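You operate a simulated robot arm through the tools that you are given. There is no shell and no other tool. Be economical: measure what you need, move in short steps, check, and stop when the job is done.

You are at the controls of a simulated robot arm. One attempt, no reset.

TASK
Take the plate peg and leave it on the wheat slice. Then put the soap bottle on the trinket dish.
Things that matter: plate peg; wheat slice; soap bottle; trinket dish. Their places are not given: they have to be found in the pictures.

Only the result counts: the job must be done as asked and must still hold three seconds after the hand-in. Knocking over, shifting, dropping, spilling or breaking anything else fails it.

THE ROBOT
A 7-joint arm with a two-finger parallel gripper, fixed in place. Base frame: the origin is at the foot of the arm, x ahead of it, y to its left, z up; the work surface is at about z = 0. Lengths are in cm, angles in degrees, forces in N, time in s.
With the tool pointing down near the work surface it reaches from about 24 to 62 cm from the base axis. Its first joint turns from -66.0 to 66.0 degrees. Payload 2.6 kg.
Tool frame: the origin (TCP) lies between the finger pads and is the grasp point; the fingertips stand 3 cm ahead of it; z points along the fingers, y is the line along which they close. Largest opening 9.4 cm; finger width 2.8, thickness 1; the body of the gripper, 5 by 9.6 cm, starts 5.5 cm behind the TCP.
Orientation is told as [roll, pitch, yaw] about the base's x, y, z axes, in that order, counted from this pose: with the fingers straight down and closing along the base's y, the tool's x points along the base's -x, its y along +y and its z along -z.

THE INTERFACE
- The arm moves only by the tool servo_tool. Its argument "plan" is text: rows parted by semicolons, each of 6 numbers parted by spaces: the shift along the base's x, y, z in units of 50 mm (1.0 is 50 mm), then the turn, a rotation vector about the base's x, y, z in units of 5 degrees (1.0 is 5 degrees). In form: dx dy dz ax ay az; .... A call has 1 to 20 rows; each row shifts and turns the commanded pose from where the row before left it. "fingers" is the closure, from 0 (fully open) to 1 (shut), set as the call begins (left out, the last holds). A call with a number of a shift or a turn outside -1 to 1 is refused whole. Rows are played at 5 a second. More than 5 cm and 8.6 degrees between two rows, or a gripper value outside its range, and nothing of the call is played. A pose out of reach is approached as far as the arm can. The call stops where the force on the tool passes 40 N (or 10 N more than at its start, if that is more) or the arm is blocked; 0.2 s more then pass. The fingers move at their own pace (about 7.2 cm/s each) and stop on an object; they squeeze with about 26 N. The grip force told is the motor's: it shows also when the fingers shut on nothing. Time passes only in rows, and 0.2 s behind the last, so rows that do not move let the fingers close. It gives the time, the measured TCP pose, the force on the tool (base axes), the opening and the grip force at its end, in the units of the frame above (readings bear some noise).
- Cameras (640 x 400 px; columns grow to the right, rows downward): "scene" is fixed at [2.67, 42.6, 56.38]; the picture's right is [-0.85, -0.52, 0.00], its down [-0.30, 0.49, -0.82] and it looks along [0.43, -0.70, -0.57] (base axes); focal length 335 px, centre (320, 200). "wrist" rides on the gripper at [-3.7, 0, -5.8] in the tool frame; the picture's right is [0.00, -1.00, 0.00], its down [0.97, 0.00, -0.24] and it looks along [0.24, 0.00, 0.97] (tool axes); focal length 218 px, centre (320, 200).
- camera(camera): a new picture of that camera. The clock stands still meanwhile.
- probe_pixels(camera, pixels): for up to 12 pixels [column, row] of the newest picture of that camera ("zoom" is the newest enlarged one), the place [x, y, z] in the base frame of the surface seen there, good to about 0.2 cm. The clock stands still meanwhile.
- inspect(camera, box): a new picture of the part [left, top, right, bottom] of that camera's present view, enlarged. The clock stands still meanwhile.
- close_job(): hands the job in; it is judged then, once.

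Go step by step. Measure first, check grasps and placings, and put right what went wrong. The budget is 80 turns and 34 pictures, counting those below and the enlarged ones. Unless the task says otherwise, let go and move clear before handing in, and close with one line.

The tools are called after "Call:" as a command line: name --argument value ..., lists and objects as JSON in quotes. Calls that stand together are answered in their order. servo_tool: Moves the arm, as the interface text tells. Its arguments: {"type":"object","properties":{"plan":{"type":"string"},"fingers":{"type":"number"}},"required":["plan"]} The other tools are called the same way: camera (camera) takes a picture; probe_pixels (camera, pixels) gives the place of the surface under pixels of a picture; inspect (camera, box) takes an enlarged picture of a part of a camera's view; close_job () hands the job in.

At the start:

```text
t: 0.0
tool_pos: [41.33, -12.4, 31.77]
orientation: [0.0, 0.0, 0.0]
ft_force: [0.2, 0.1, -0.2]
grip_width: 9.4
finger_force: 0.2
```

scene: 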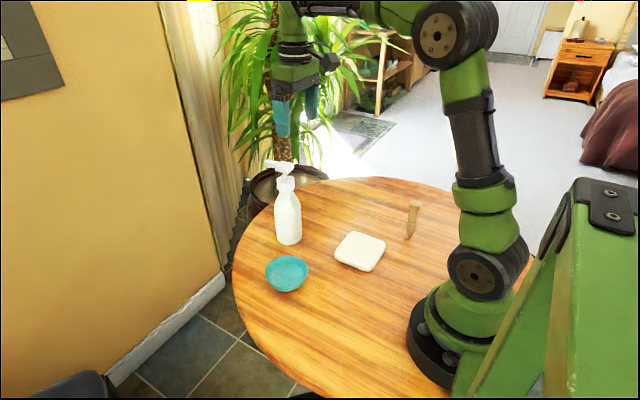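
wrist: 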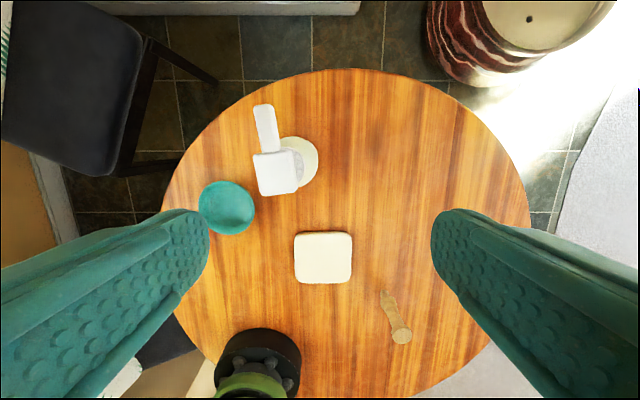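

The pictures show the bottle near scene (287,215), the dish (287,273), the slice (360,251) and the peg (412,218). I'll enlarge and measure them.

Call:
inspect --camera "scene" --box '[240, 150, 440, 300]'

Call:
probe_pixels --camera "wrist" --pixels '[[384, 294], [392, 312], [401, 336], [323, 257], [298, 236], [350, 282], [226, 208], [202, 208], [252, 208], [280, 170], [264, 108], [305, 160]]'

Call:
inspect --camera "wrist" --box '[180, 80, 440, 360]'

```text
2.67 times, centred on (340, 225) of scene
```

zoom: 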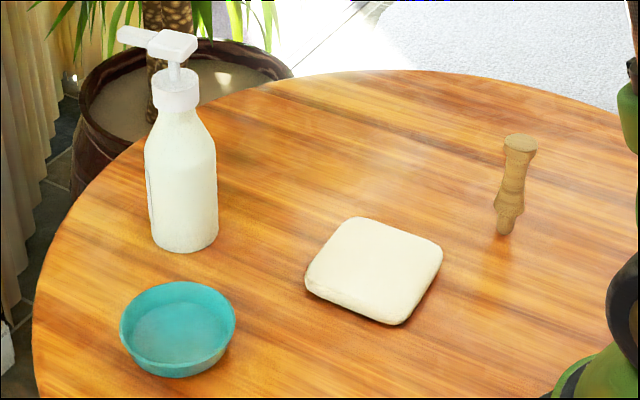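

```text
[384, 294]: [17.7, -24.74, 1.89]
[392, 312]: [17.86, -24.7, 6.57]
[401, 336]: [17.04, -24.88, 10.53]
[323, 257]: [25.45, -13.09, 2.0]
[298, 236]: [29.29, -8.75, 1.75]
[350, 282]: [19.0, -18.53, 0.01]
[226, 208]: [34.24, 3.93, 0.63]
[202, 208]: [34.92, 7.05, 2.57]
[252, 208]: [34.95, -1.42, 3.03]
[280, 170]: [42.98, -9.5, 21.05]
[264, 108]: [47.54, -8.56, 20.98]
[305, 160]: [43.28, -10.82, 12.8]
```

```text
1.43 times, centred on (310, 220) of wrist
```

zoom: 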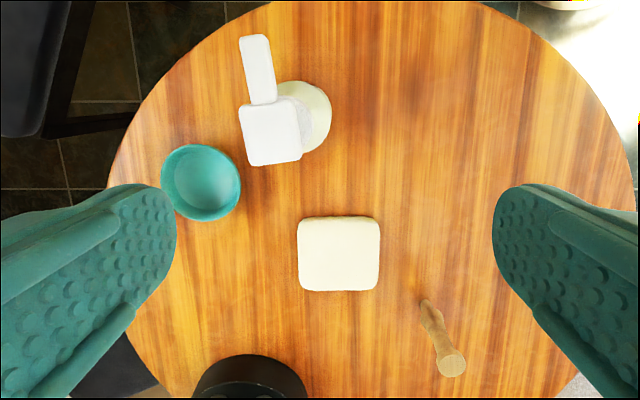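

The peg stands at about (17.4, -24.8) with its top near 10.7, and the slice is at about (25.5, -13). I'll now measure the peg's and bottle's widths and the dish from the scene.

Call:
inspect --camera "scene" --box '[390, 190, 440, 245]'

Call:
probe_pixels --camera "scene" --pixels '[[275, 215], [287, 215], [299, 215], [277, 240], [288, 243], [300, 238], [286, 186], [280, 184], [292, 184], [266, 163], [284, 166], [287, 176]]'

```text
7.27 times, centred on (415, 218) of scene
```

zoom: 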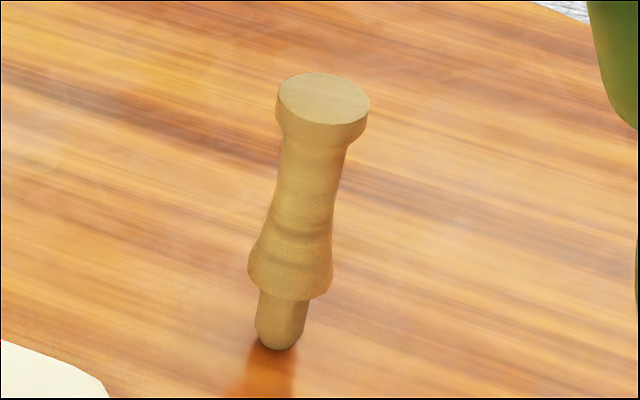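

```text
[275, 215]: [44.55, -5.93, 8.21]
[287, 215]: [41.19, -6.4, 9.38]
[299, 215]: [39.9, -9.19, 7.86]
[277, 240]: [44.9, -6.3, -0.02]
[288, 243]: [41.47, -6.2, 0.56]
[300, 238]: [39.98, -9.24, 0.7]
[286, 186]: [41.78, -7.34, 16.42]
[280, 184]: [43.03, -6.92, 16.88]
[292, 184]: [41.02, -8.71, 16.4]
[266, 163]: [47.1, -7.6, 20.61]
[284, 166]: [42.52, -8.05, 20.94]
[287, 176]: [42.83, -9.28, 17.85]
```

The bottle's axis is near (42.8, -8.9), with a collar around z 16–17.5. I'll refine the peg from the zoom, and the slice and dish from the scene.

Call:
probe_pixels --camera "zoom" --pixels '[[325, 98], [285, 98], [365, 100], [322, 135], [315, 180], [300, 230], [290, 275], [280, 335], [262, 320], [300, 320], [270, 265], [325, 275]]'

Call:
probe_pixels --camera "scene" --pixels '[[359, 251], [338, 254], [352, 235], [381, 243], [370, 266], [287, 275], [267, 272], [306, 270], [287, 257], [285, 288], [275, 275], [298, 275]]'

```text
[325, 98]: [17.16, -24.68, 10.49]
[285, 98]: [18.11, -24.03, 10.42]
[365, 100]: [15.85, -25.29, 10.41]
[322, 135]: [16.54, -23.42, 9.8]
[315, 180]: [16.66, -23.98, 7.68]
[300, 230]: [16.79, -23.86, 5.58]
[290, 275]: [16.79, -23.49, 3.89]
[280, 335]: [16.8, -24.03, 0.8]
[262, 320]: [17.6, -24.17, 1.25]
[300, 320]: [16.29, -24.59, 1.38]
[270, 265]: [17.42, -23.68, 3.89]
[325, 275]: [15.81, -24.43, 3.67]
```

```text
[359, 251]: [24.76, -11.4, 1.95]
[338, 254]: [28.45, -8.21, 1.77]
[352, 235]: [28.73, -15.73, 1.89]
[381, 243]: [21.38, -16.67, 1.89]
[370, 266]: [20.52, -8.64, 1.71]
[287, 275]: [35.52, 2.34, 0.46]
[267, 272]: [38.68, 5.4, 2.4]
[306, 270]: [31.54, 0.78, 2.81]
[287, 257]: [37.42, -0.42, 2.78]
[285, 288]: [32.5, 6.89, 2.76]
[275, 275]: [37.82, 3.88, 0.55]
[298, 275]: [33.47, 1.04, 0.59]
```

The peg's axis is (17.0, -24.6) with its top at 10.5, and the slice's centre is (24.8, -12.4). I'll move to hover above the peg with the fingers open.

Call:
servo_tool --plan "-0.811 -0.407 -0.392 0 0 0; -0.811 -0.407 -0.392 0 0 0; -0.811 -0.407 -0.392 0 0 0; -0.811 -0.407 -0.392 0 0 0; -0.811 -0.407 -0.392 0 0 0; -0.811 -0.407 -0.392 0 0 0; 0 0 0 0 0 0" --fingers 0

Call:
camera --camera "wrist"

```text
t: 1.6
tool_pos: [16.88, -24.73, 19.69]
orientation: [0.0, 0.0, 0.1]
ft_force: [0.0, -0.4, -0.2]
grip_width: 9.4
finger_force: 0.0
```

```text
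28 pictures are left
```

wrist: 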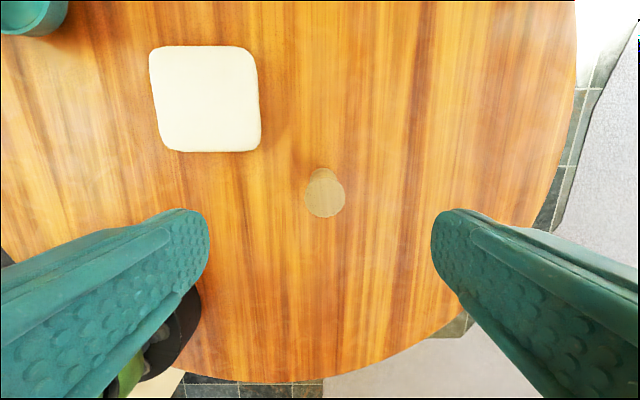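

The peg is between the fingers at wrist (325,195). I'll descend to z of about 6.7, around its waist.

Call:
servo_tool --plan "0.02 0 -0.7 0 0 0; 0 0 -0.7 0 0 0; 0 0 -0.6 0 0 0; 0 0 -0.6 0 0 0; 0 0 0 0 0 0"

Call:
inspect --camera "scene" --box '[360, 150, 480, 250]'

Call:
camera --camera "wrist"

```text
t: 2.8
tool_pos: [17.2, -24.45, 6.91]
orientation: [0.1, 0.0, 0.0]
ft_force: [0.1, 0.1, -0.4]
grip_width: 9.39
finger_force: 0.0
```

```text
4.00 times, centred on (420, 200) of scene
```

zoom: 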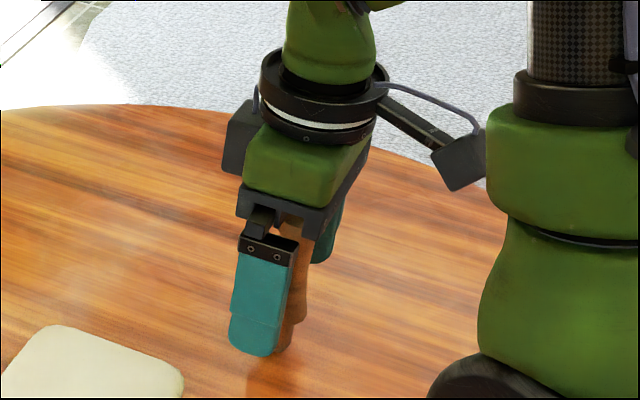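

```text
26 pictures are left
```

wrist: 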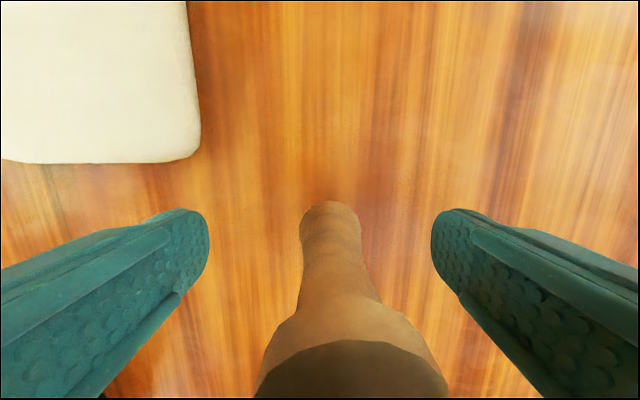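

The peg sits slightly to the right of centre (head about col 351), so I'll shift 0.3 cm to -y and then close.

Call:
servo_tool --plan "-0.02 -0.06 0 0 0 0; 0 0 0 0 0 0"

Call:
servo_tool --plan "0 0 0 0 0 0; 0 0 0 0 0 0; 0 0 0 0 0 0; 0 0 0 0 0 0; 0 0 0 0 0 0" --fingers 1

Call:
inspect --camera "scene" --box '[360, 150, 480, 250]'

```text
t: 3.4
tool_pos: [17.12, -24.98, 6.93]
orientation: [0.0, 0.1, 0.1]
ft_force: [-0.5, 0.7, -1.0]
grip_width: 9.39
finger_force: 0.0
```

```text
t: 4.6
tool_pos: [17.28, -24.88, 6.85]
orientation: [0.1, 0.1, 0.0]
ft_force: [-0.8, -0.5, -0.3]
grip_width: 2.55
finger_force: 26.0
```

```text
4.00 times, centred on (420, 200) of scene
```

zoom: 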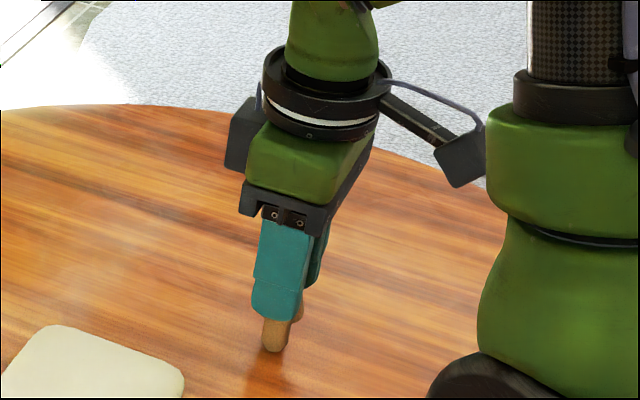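

The peg is gripped at an opening of 2.55 cm. I'll lift it by 5 cm and look.

Call:
servo_tool --plan "0 0 0.3 0 0 0; 0 0 0.4 0 0 0; 0 0 0.3 0 0 0; 0 0 0 0 0 0"

Call:
inspect --camera "scene" --box '[360, 150, 480, 250]'

```text
t: 5.6
tool_pos: [16.96, -24.87, 12.12]
orientation: [0.0, 0.0, 0.0]
ft_force: [0.2, 0.0, -0.4]
grip_width: 2.53
finger_force: 26.4
```

```text
4.00 times, centred on (420, 200) of scene
```

zoom: 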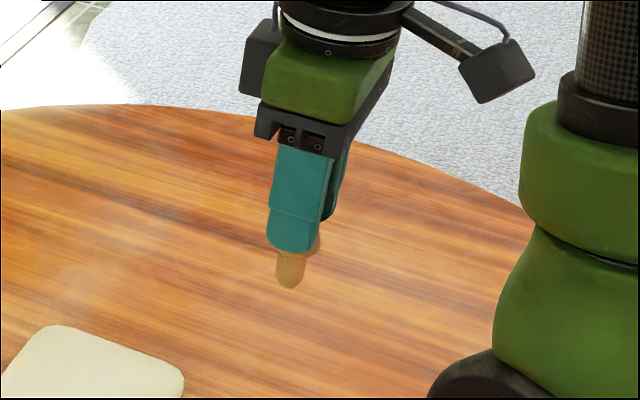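

The peg is held upright. I'll move it over the slice's centre and descend to just above contact (contact expected at about z 8.85).

Call:
servo_tool --plan "0.52 0.833 0 0 0 0; 0.52 0.833 0 0 0 0; 0.52 0.833 0 0 0 0; 0 0 0 0 0 0; 0 0 -0.3 0 0 0; 0 0 -0.2 0 0 0; 0 0 0 0 0 0; 0 0 0 0 0 0"

Call:
inspect --camera "scene" --box '[310, 180, 430, 280]'

```text
t: 7.4
tool_pos: [24.85, -12.47, 9.47]
orientation: [0.0, 0.0, 0.1]
ft_force: [-0.4, 0.0, 0.0]
grip_width: 2.53
finger_force: 26.2
```

```text
4.00 times, centred on (370, 230) of scene
```

zoom: 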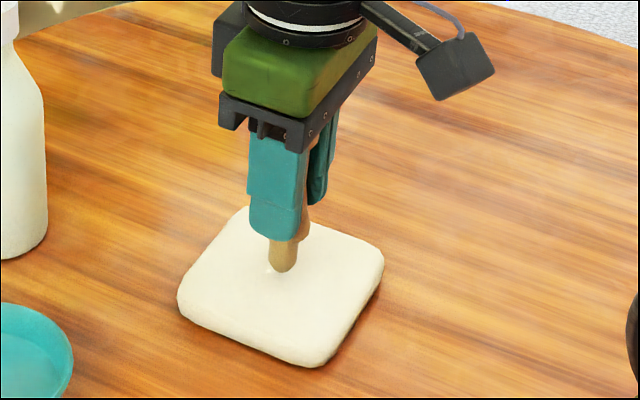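

The foot is over the slice near its centre, so I'll lower in tiny steps and watch the force.

Call:
servo_tool --plan "0 0 -0.04 0 0 0; 0 0 -0.03 0 0 0; 0 0 0 0 0 0"

Call:
servo_tool --plan "0 0 -0.03 0 0 0; 0 0 0 0 0 0"

```text
t: 8.2
tool_pos: [24.86, -12.38, 9.12]
orientation: [0.0, 0.0, 0.0]
ft_force: [0.5, 0.3, 0.3]
grip_width: 2.53
finger_force: 26.1
```

```text
t: 8.8
tool_pos: [24.8, -12.46, 9.07]
orientation: [0.0, -0.1, 0.1]
ft_force: [-0.5, -0.6, 0.3]
grip_width: 2.54
finger_force: 26.0
```

Call:
servo_tool --plan "0 0 -0.03 0 0 0; 0 0 0 0 0 0"

Call:
servo_tool --plan "0 0 -0.02 0 0 0; 0 0 0 0 0 0"

Call:
inspect --camera "scene" --box '[330, 200, 390, 260]'

```text
t: 9.4
tool_pos: [24.91, -12.43, 8.86]
orientation: [0.0, -0.1, 0.1]
ft_force: [-0.5, 1.1, 12.3]
grip_width: 2.51
finger_force: 25.5
```

```text
t: 10.0
tool_pos: [25.0, -12.44, 8.87]
orientation: [-0.2, -0.2, 0.0]
ft_force: [2.1, 1.2, 20.8]
grip_width: 2.54
finger_force: 25.7
```

```text
6.67 times, centred on (360, 230) of scene
```

zoom: 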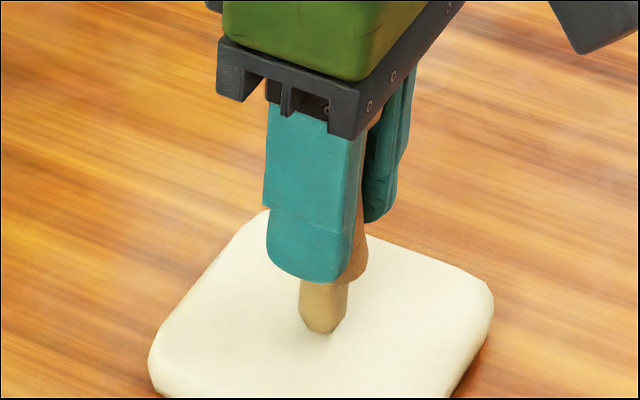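

Contact is made (20 N). I'll ease off to a light touch, then open slightly.

Call:
servo_tool --plan "0 0 -0.0 0 0 0; 0 0 0.04 0 0 0; 0 0 0 0 0 0"

Call:
servo_tool --plan "0 0 0 0 0 0; 0 0 0 0 0 0; 0 0 0 0 0 0" --fingers 0.6

Call:
inspect --camera "scene" --box '[330, 200, 390, 260]'

Call:
camera --camera "wrist"

```text
t: 10.8
tool_pos: [24.78, -12.29, 8.76]
orientation: [0.1, 0.1, 0.0]
ft_force: [-0.2, -0.1, -0.4]
grip_width: 2.5
finger_force: 26.2
```

```text
t: 11.6
tool_pos: [24.7, -12.5, 8.87]
orientation: [-0.1, 0.0, 0.1]
ft_force: [0.0, -0.4, -1.2]
grip_width: 3.77
finger_force: 0.1
```

```text
6.67 times, centred on (360, 230) of scene
```

zoom: 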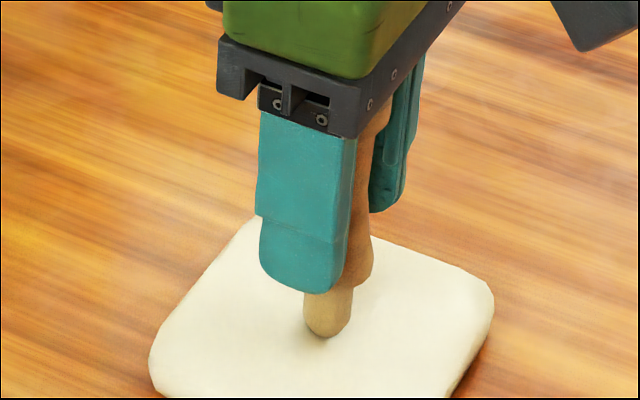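

```text
20 pictures are left
```

wrist: 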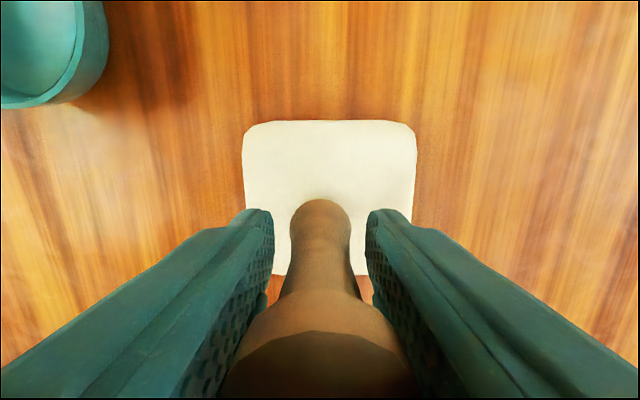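

The peg stands free between the barely opened fingers. I'll wait 2 s to see whether it stays upright.

Call:
servo_tool --plan "0 0 0 0 0 0; 0 0 0 0 0 0; 0 0 0 0 0 0; 0 0 0 0 0 0; 0 0 0 0 0 0; 0 0 0 0 0 0; 0 0 0 0 0 0; 0 0 0 0 0 0; 0 0 0 0 0 0; 0 0 0 0 0 0"

Call:
camera --camera "wrist"

```text
t: 13.8
tool_pos: [24.9, -12.44, 8.99]
orientation: [0.0, -0.1, 0.0]
ft_force: [-0.3, -0.3, 0.2]
grip_width: 3.78
finger_force: 0.0
```

```text
19 pictures are left
```

wrist: 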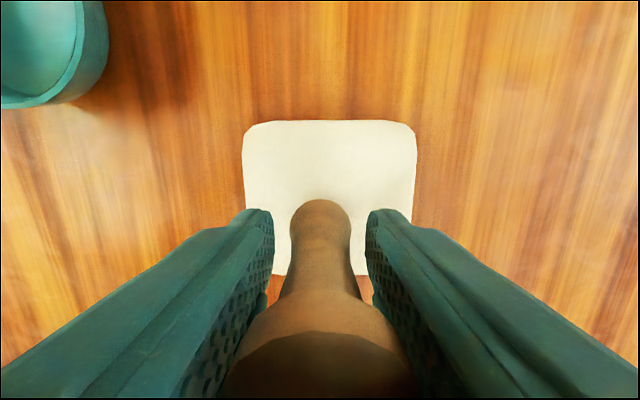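

The peg is stable, with an identical view two seconds later. I'll open fully and rise straight up.

Call:
servo_tool --plan "0 0 0 0 0 0; 0 0 0 0 0 0; 0 0 0 0 0 0; 0 0 0.3 0 0 0; 0 0 0.6 0 0 0; 0 0 0.8 0 0 0; 0 0 1 0 0 0; 0 0 1 0 0 0; 0 0 0.5 0 0 0; 0 0 0 0 0 0" --fingers 0

Call:
camera --camera "scene"

Call:
camera --camera "wrist"

```text
t: 16.0
tool_pos: [24.92, -12.51, 30.3]
orientation: [0.1, 0.0, 0.0]
ft_force: [0.1, -0.3, 0.1]
grip_width: 9.42
finger_force: 0.1
```

```text
18 pictures are left
```

scene: 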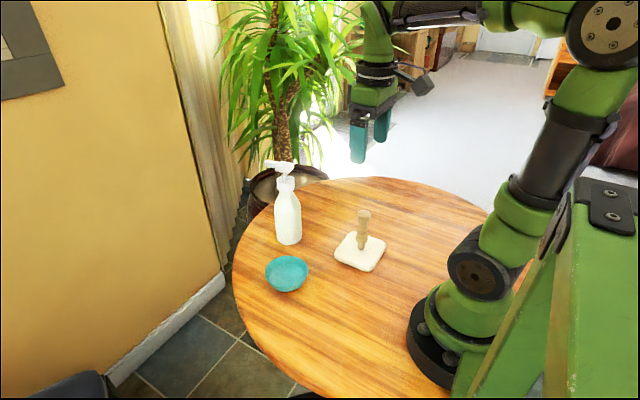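

```text
17 pictures are left
```

wrist: 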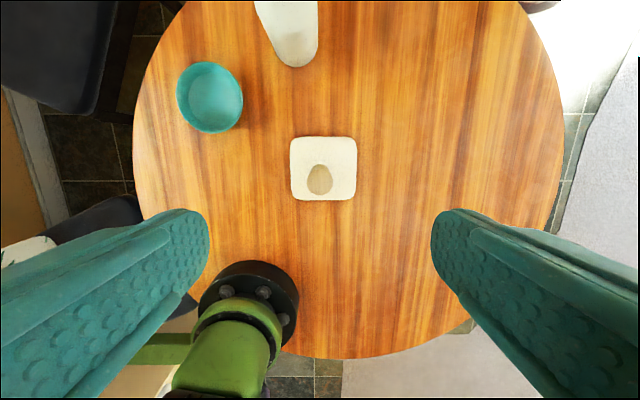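

The peg stands on the slice at scene (363,230). Next I'll move above the bottle to measure its head and collar.

Call:
servo_tool --plan "0.895 0.178 0 0 0 0; 0.895 0.178 0 0 0 0; 0.895 0.178 0 0 0 0; 0.895 0.178 0 0 0 0; 0 0 0 0 0 0"

Call:
camera --camera "wrist"

Call:
inspect --camera "scene" --box '[245, 150, 325, 255]'

```text
t: 17.2
tool_pos: [42.84, -9.14, 29.88]
orientation: [0.0, 0.1, 0.0]
ft_force: [-0.5, 0.6, 1.1]
grip_width: 9.39
finger_force: 0.1
```

```text
16 pictures are left
```

wrist: 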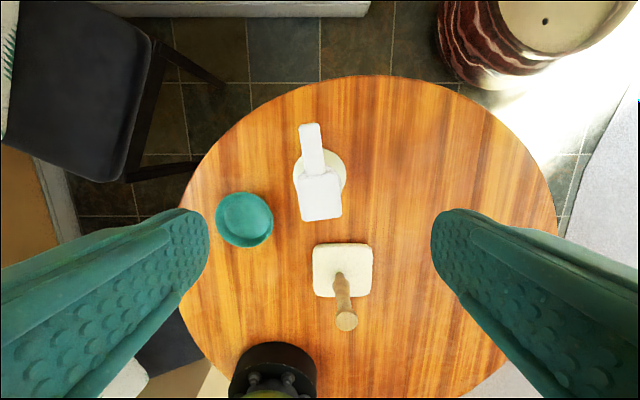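

```text
3.81 times, centred on (285, 202) of scene
```

zoom: 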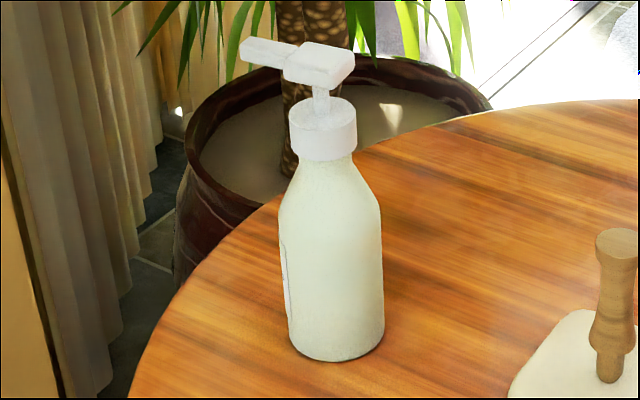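

Call:
probe_pixels --camera "zoom" --pixels '[[293, 105], [322, 120], [352, 118], [323, 155], [294, 140], [354, 145], [320, 175], [282, 215], [380, 215], [335, 350], [318, 68], [252, 50]]'

Call:
probe_pixels --camera "wrist" --pixels '[[305, 195], [336, 195], [320, 215], [320, 180], [311, 128], [342, 165], [297, 165], [245, 220], [220, 220], [270, 220], [245, 197], [245, 243]]'

```text
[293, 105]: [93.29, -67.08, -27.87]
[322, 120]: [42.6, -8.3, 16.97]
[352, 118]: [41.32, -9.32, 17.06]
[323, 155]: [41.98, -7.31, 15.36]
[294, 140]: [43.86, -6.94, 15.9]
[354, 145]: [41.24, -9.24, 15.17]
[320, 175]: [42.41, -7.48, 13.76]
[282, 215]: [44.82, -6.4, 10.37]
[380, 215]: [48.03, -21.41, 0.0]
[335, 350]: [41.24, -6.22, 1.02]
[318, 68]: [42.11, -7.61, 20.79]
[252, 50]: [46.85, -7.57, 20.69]
```

```text
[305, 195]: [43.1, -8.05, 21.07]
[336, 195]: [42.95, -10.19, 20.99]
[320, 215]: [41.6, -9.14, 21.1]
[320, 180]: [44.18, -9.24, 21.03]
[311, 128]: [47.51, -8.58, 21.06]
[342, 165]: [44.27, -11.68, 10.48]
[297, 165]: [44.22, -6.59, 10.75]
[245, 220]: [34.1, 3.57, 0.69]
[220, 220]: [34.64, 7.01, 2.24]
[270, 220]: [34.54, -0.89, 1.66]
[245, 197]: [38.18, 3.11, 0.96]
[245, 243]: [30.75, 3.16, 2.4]
```

The bottle's axis is about (42.9, -9.1), its collar spans z 14.5–17.2 and its head top is at 21.05. I'll descend to z of about 16.4, which keeps the gripper body above the head.

Call:
servo_tool --plan "0 0 -0.8 0 0 0; 0 0 -0.7 0 0 0; 0 0 -0.5 0 0 0; 0 0 -0.4 0 0 0; 0 0 -0.2 0 0 0; 0 0 0 0 0 0"

Call:
inspect --camera "scene" --box '[225, 100, 345, 200]'

```text
t: 18.6
tool_pos: [42.46, -8.91, 17.02]
orientation: [-0.1, 0.1, -0.1]
ft_force: [-0.4, 0.0, -0.9]
grip_width: 9.4
finger_force: 0.1
```

```text
4.00 times, centred on (285, 150) of scene
```

zoom: 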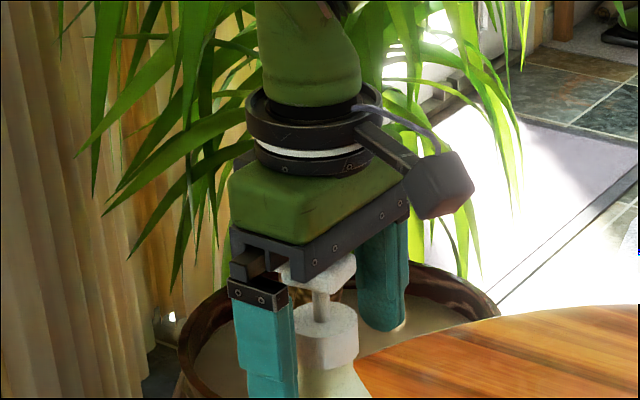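

The fingers straddle the head and clear it. I'll go 0.5 cm lower, then close.

Call:
servo_tool --plan "0.03 0 -0.1 0 0 0; 0 0 0 0 0 0"

Call:
servo_tool --plan "0 0 0 0 0 0; 0 0 0 0 0 0; 0 0 0 0 0 0; 0 0 0 0 0 0; 0 0 0 0 0 0" --fingers 1

Call:
inspect --camera "scene" --box '[225, 130, 365, 250]'

```text
t: 19.2
tool_pos: [42.62, -8.88, 16.39]
orientation: [0.1, 0.1, 0.0]
ft_force: [0.0, -0.1, -1.1]
grip_width: 9.41
finger_force: 0.1
```

```text
t: 20.4
tool_pos: [42.7, -8.93, 16.4]
orientation: [0.0, -0.1, 0.1]
ft_force: [0.7, -1.7, -0.6]
grip_width: 3.95
finger_force: 25.9
```

```text
3.33 times, centred on (295, 190) of scene
```

zoom: 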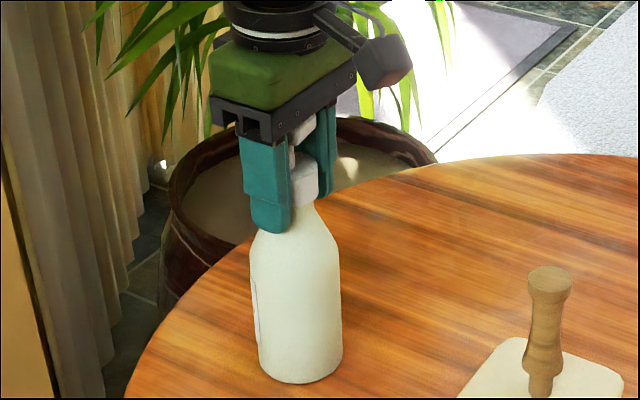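

The collar is gripped at 3.95 cm. I'll lift gently by 6 cm.

Call:
servo_tool --plan "0 0 0.1 0 0 0; 0 0 0.2 0 0 0; 0 0 0.3 0 0 0; 0 0 0.3 0 0 0; 0 0 0.2 0 0 0; 0 0 0.1 0 0 0; 0 0 0 0 0 0; 0 0 0 0 0 0"

Call:
inspect --camera "scene" --box '[225, 130, 365, 250]'

```text
t: 22.2
tool_pos: [42.84, -8.94, 22.52]
orientation: [0.0, 0.0, 0.0]
ft_force: [0.7, -0.3, -3.0]
grip_width: 3.96
finger_force: 25.4
```

```text
3.33 times, centred on (295, 190) of scene
```

zoom: 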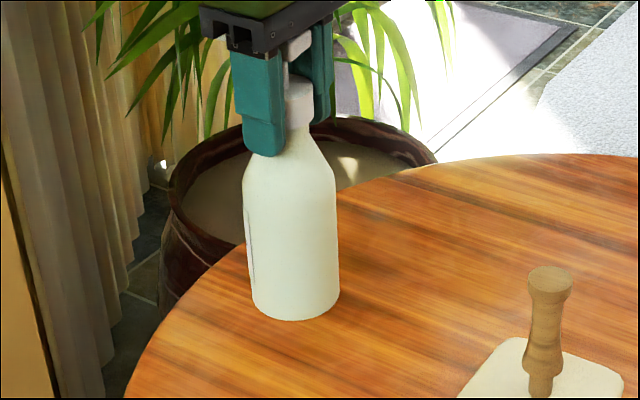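

The bottle hangs upright. I'll carry it over the dish at (34.9, 3.1).

Call:
servo_tool --plan "-0.15 0.24 0 0 0 0; -0.3 0.45 0 0 0 0; -0.35 0.53 0 0 0 0; -0.35 0.53 0 0 0 0; -0.28 0.44 0 0 0 0; -0.15 0.23 0 0 0 0; 0 0 0 0 0 0; 0 0 0 0 0 0; 0 0 0 0 0 0"

Call:
inspect --camera "scene" --box '[225, 190, 365, 310]'

```text
t: 24.2
tool_pos: [34.97, 3.21, 22.47]
orientation: [0.0, -0.1, 0.0]
ft_force: [-0.2, 0.1, -3.4]
grip_width: 3.95
finger_force: 25.8
```

```text
3.33 times, centred on (295, 250) of scene
```

zoom: 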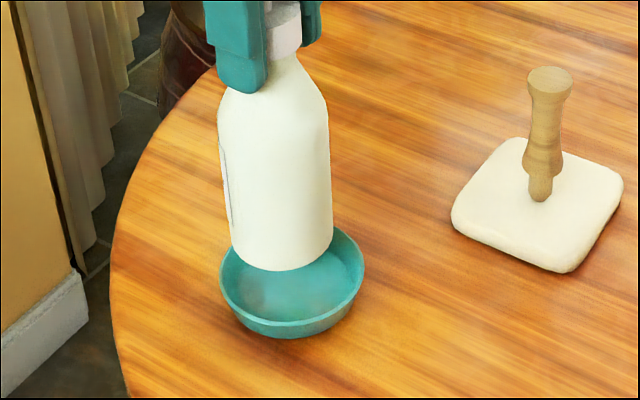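

The bottle is above the dish. I'll probe both to check the alignment.

Call:
probe_pixels --camera "zoom" --pixels '[[236, 220], [282, 220], [328, 220], [284, 262], [226, 150], [272, 150], [325, 150], [222, 280], [362, 275], [291, 325], [350, 238], [235, 255]]'

Call:
camera --camera "wrist"

```text
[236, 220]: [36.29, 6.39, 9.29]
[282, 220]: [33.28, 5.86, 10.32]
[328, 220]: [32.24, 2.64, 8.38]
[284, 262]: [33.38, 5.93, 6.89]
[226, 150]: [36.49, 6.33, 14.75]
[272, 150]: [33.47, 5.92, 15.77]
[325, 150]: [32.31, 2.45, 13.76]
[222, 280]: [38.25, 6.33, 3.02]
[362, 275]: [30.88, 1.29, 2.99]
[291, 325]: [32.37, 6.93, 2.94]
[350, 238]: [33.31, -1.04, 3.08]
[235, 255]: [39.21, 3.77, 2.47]
```

```text
10 pictures are left
```

wrist: 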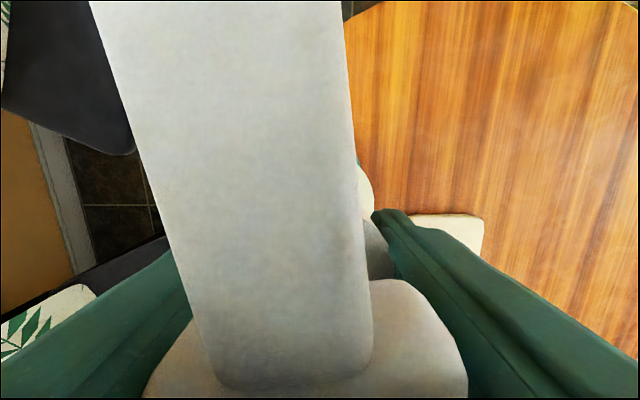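

The circle fits give the bottle's axis as (35.2, 3.4) and the dish's centre as (34.97, 3.15). I'll correct by 0.25 cm on each axis and lower to just above the dish floor.

Call:
servo_tool --plan "-0.05 -0.05 0 0 0 0; 0 0 -0.2 0 0 0; 0 0 -0.3 0 0 0; 0 0 -0.3 0 0 0; 0 0 -0.12 0 0 0; 0 0 0 0 0 0; 0 0 0 0 0 0"

Call:
inspect --camera "scene" --box '[245, 210, 345, 300]'

```text
t: 25.8
tool_pos: [34.73, 2.9, 17.85]
orientation: [0.0, 0.0, -0.1]
ft_force: [0.0, 0.4, -2.7]
grip_width: 3.95
finger_force: 25.7
```

```text
4.44 times, centred on (295, 255) of scene
```

zoom: 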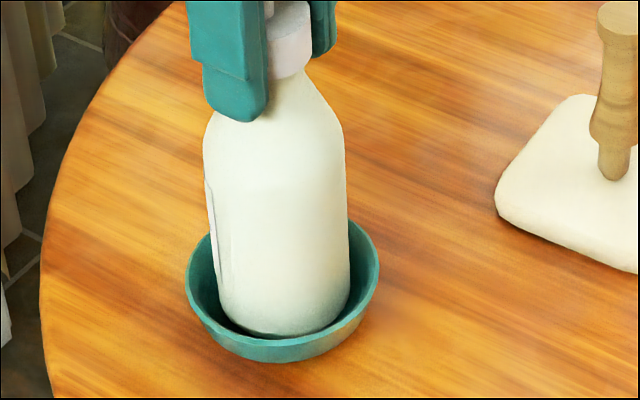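

The bottle is inside the rim and centred. I'll lower it in small steps until the force shows contact.

Call:
servo_tool --plan "0 0 -0.05 0 0 0; 0 0 -0.03 0 0 0; 0 0 0 0 0 0"

Call:
servo_tool --plan "0 0 -0.03 0 0 0; 0 0 0 0 0 0"

Call:
servo_tool --plan "0 0 -0.03 0 0 0; 0 0 0 0 0 0"

```text
t: 26.6
tool_pos: [34.82, 2.88, 17.48]
orientation: [0.0, -0.2, 0.0]
ft_force: [1.1, 2.2, 18.3]
grip_width: 3.97
finger_force: 25.7
```

```text
t: 27.2
tool_pos: [34.77, 2.97, 17.39]
orientation: [0.0, -0.1, 0.0]
ft_force: [2.9, 2.1, 17.1]
grip_width: 3.94
finger_force: 26.1
```

```text
t: 27.8
tool_pos: [34.63, 2.95, 17.16]
orientation: [0.0, 0.0, 0.0]
ft_force: [2.5, 2.3, 18.5]
grip_width: 3.95
finger_force: 26.1
```

The force held at about 18 N while I lowered 0.3 cm, so either the grip slipped or the bottle is settling. I'll look.

Call:
inspect --camera "scene" --box '[245, 180, 345, 300]'

```text
3.33 times, centred on (295, 240) of scene
```

zoom: 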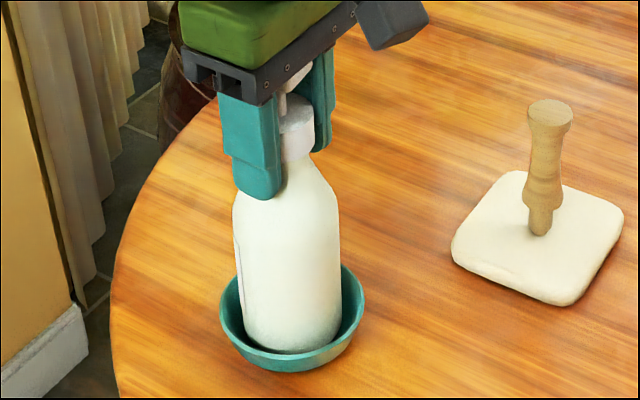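

Call:
probe_pixels --camera "zoom" --pixels '[[243, 290], [290, 290], [338, 280], [240, 225], [288, 225], [337, 225], [222, 310], [362, 300], [290, 362], [298, 130], [292, 342], [350, 272]]'

```text
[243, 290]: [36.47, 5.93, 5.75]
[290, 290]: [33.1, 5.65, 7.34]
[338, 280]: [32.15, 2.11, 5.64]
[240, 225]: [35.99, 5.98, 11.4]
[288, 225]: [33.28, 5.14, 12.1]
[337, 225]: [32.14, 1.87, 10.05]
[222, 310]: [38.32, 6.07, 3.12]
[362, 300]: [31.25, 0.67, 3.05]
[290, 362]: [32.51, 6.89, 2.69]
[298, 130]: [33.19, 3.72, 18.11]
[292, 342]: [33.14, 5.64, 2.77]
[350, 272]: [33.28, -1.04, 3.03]
```

The bottle is centred at about (35.0, 3.0), upright with its base near z 1 on the dish bottom. I'll ease off the pressure and open slightly.

Call:
servo_tool --plan "0 0 0.03 0 0 0; 0 0 0 0 0 0; 0 0 0 0 0 0"

Call:
servo_tool --plan "0 0 0 0 0 0; 0 0 0 0 0 0; 0 0 0 0 0 0; 0 0 0 0 0 0; 0 0 0 0 0 0; 0 0 0 0 0 0; 0 0 0 0 0 0; 0 0 0 0 0 0" --fingers 0.45

Call:
inspect --camera "scene" --box '[245, 180, 345, 300]'

```text
t: 28.6
tool_pos: [34.61, 2.9, 17.25]
orientation: [0.0, 0.2, -0.1]
ft_force: [-1.7, -0.2, -2.6]
grip_width: 3.93
finger_force: 26.0
```

```text
t: 30.4
tool_pos: [34.84, 2.88, 17.38]
orientation: [0.0, 0.0, 0.1]
ft_force: [-0.2, 0.1, 0.0]
grip_width: 5.2
finger_force: 0.1
```

```text
3.33 times, centred on (295, 240) of scene
```

zoom: 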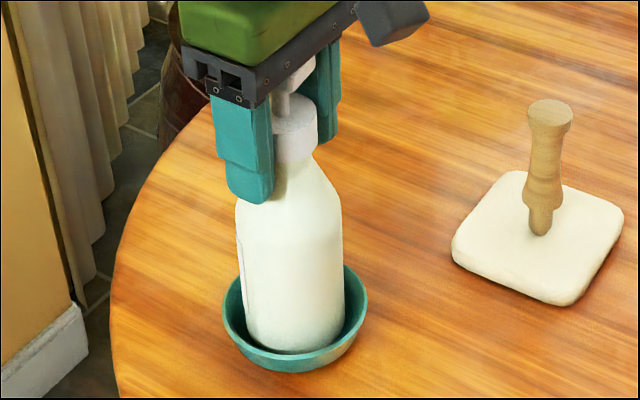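

The bottle stands upright in the dish with the fingers off it (0 N). I'll open fully and rise clear, keeping straight up past the head.

Call:
servo_tool --plan "0 0 0 0 0 0; 0 0 0 0 0 0; 0 0 0 0 0 0; 0 0 0 0 0 0; 0 0 0.2 0 0 0; 0 0 0.5 0 0 0; 0 0 0.8 0 0 0; 0 0 0.8 0 0 0; 0 0 0.4 0 0 0; 0 0 0 0 0 0; 0 0 0 0 0 0; 0 0 0 0 0 0; 0 0 0 0 0 0; 0 0 0 0 0 0" --fingers 0

Call:
camera --camera "scene"

Call:
inspect --camera "scene" --box '[245, 150, 405, 300]'

```text
t: 33.4
tool_pos: [34.66, 3.07, 30.77]
orientation: [0.0, 0.1, 0.0]
ft_force: [-0.2, 0.3, -0.7]
grip_width: 9.39
finger_force: 0.1
```

```text
6 pictures are left
```

scene: 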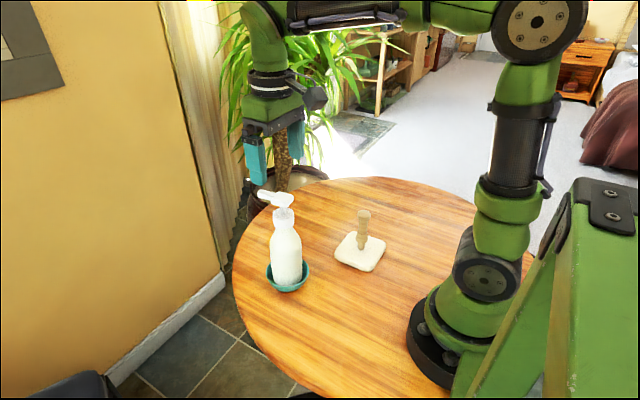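

```text
2.67 times, centred on (325, 225) of scene
```

zoom: 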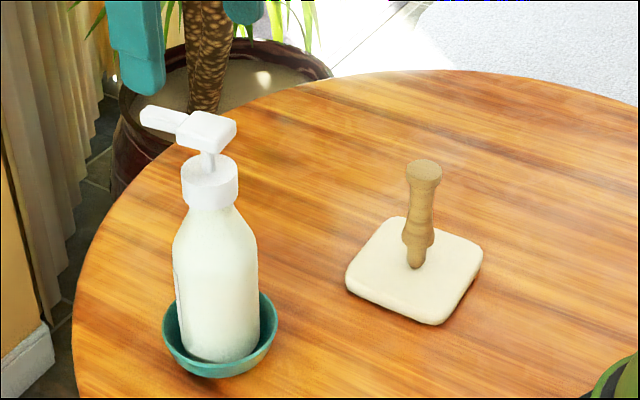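

The peg stands on the slice, the bottle stands in the dish, and the gripper is clear, so I'm handing in.

Call:
close_job

```text
The job is handed in.
```

The plate peg is standing upright on the wheat slice, the soap bottle is standing in the trinket dish, and the job is handed in.
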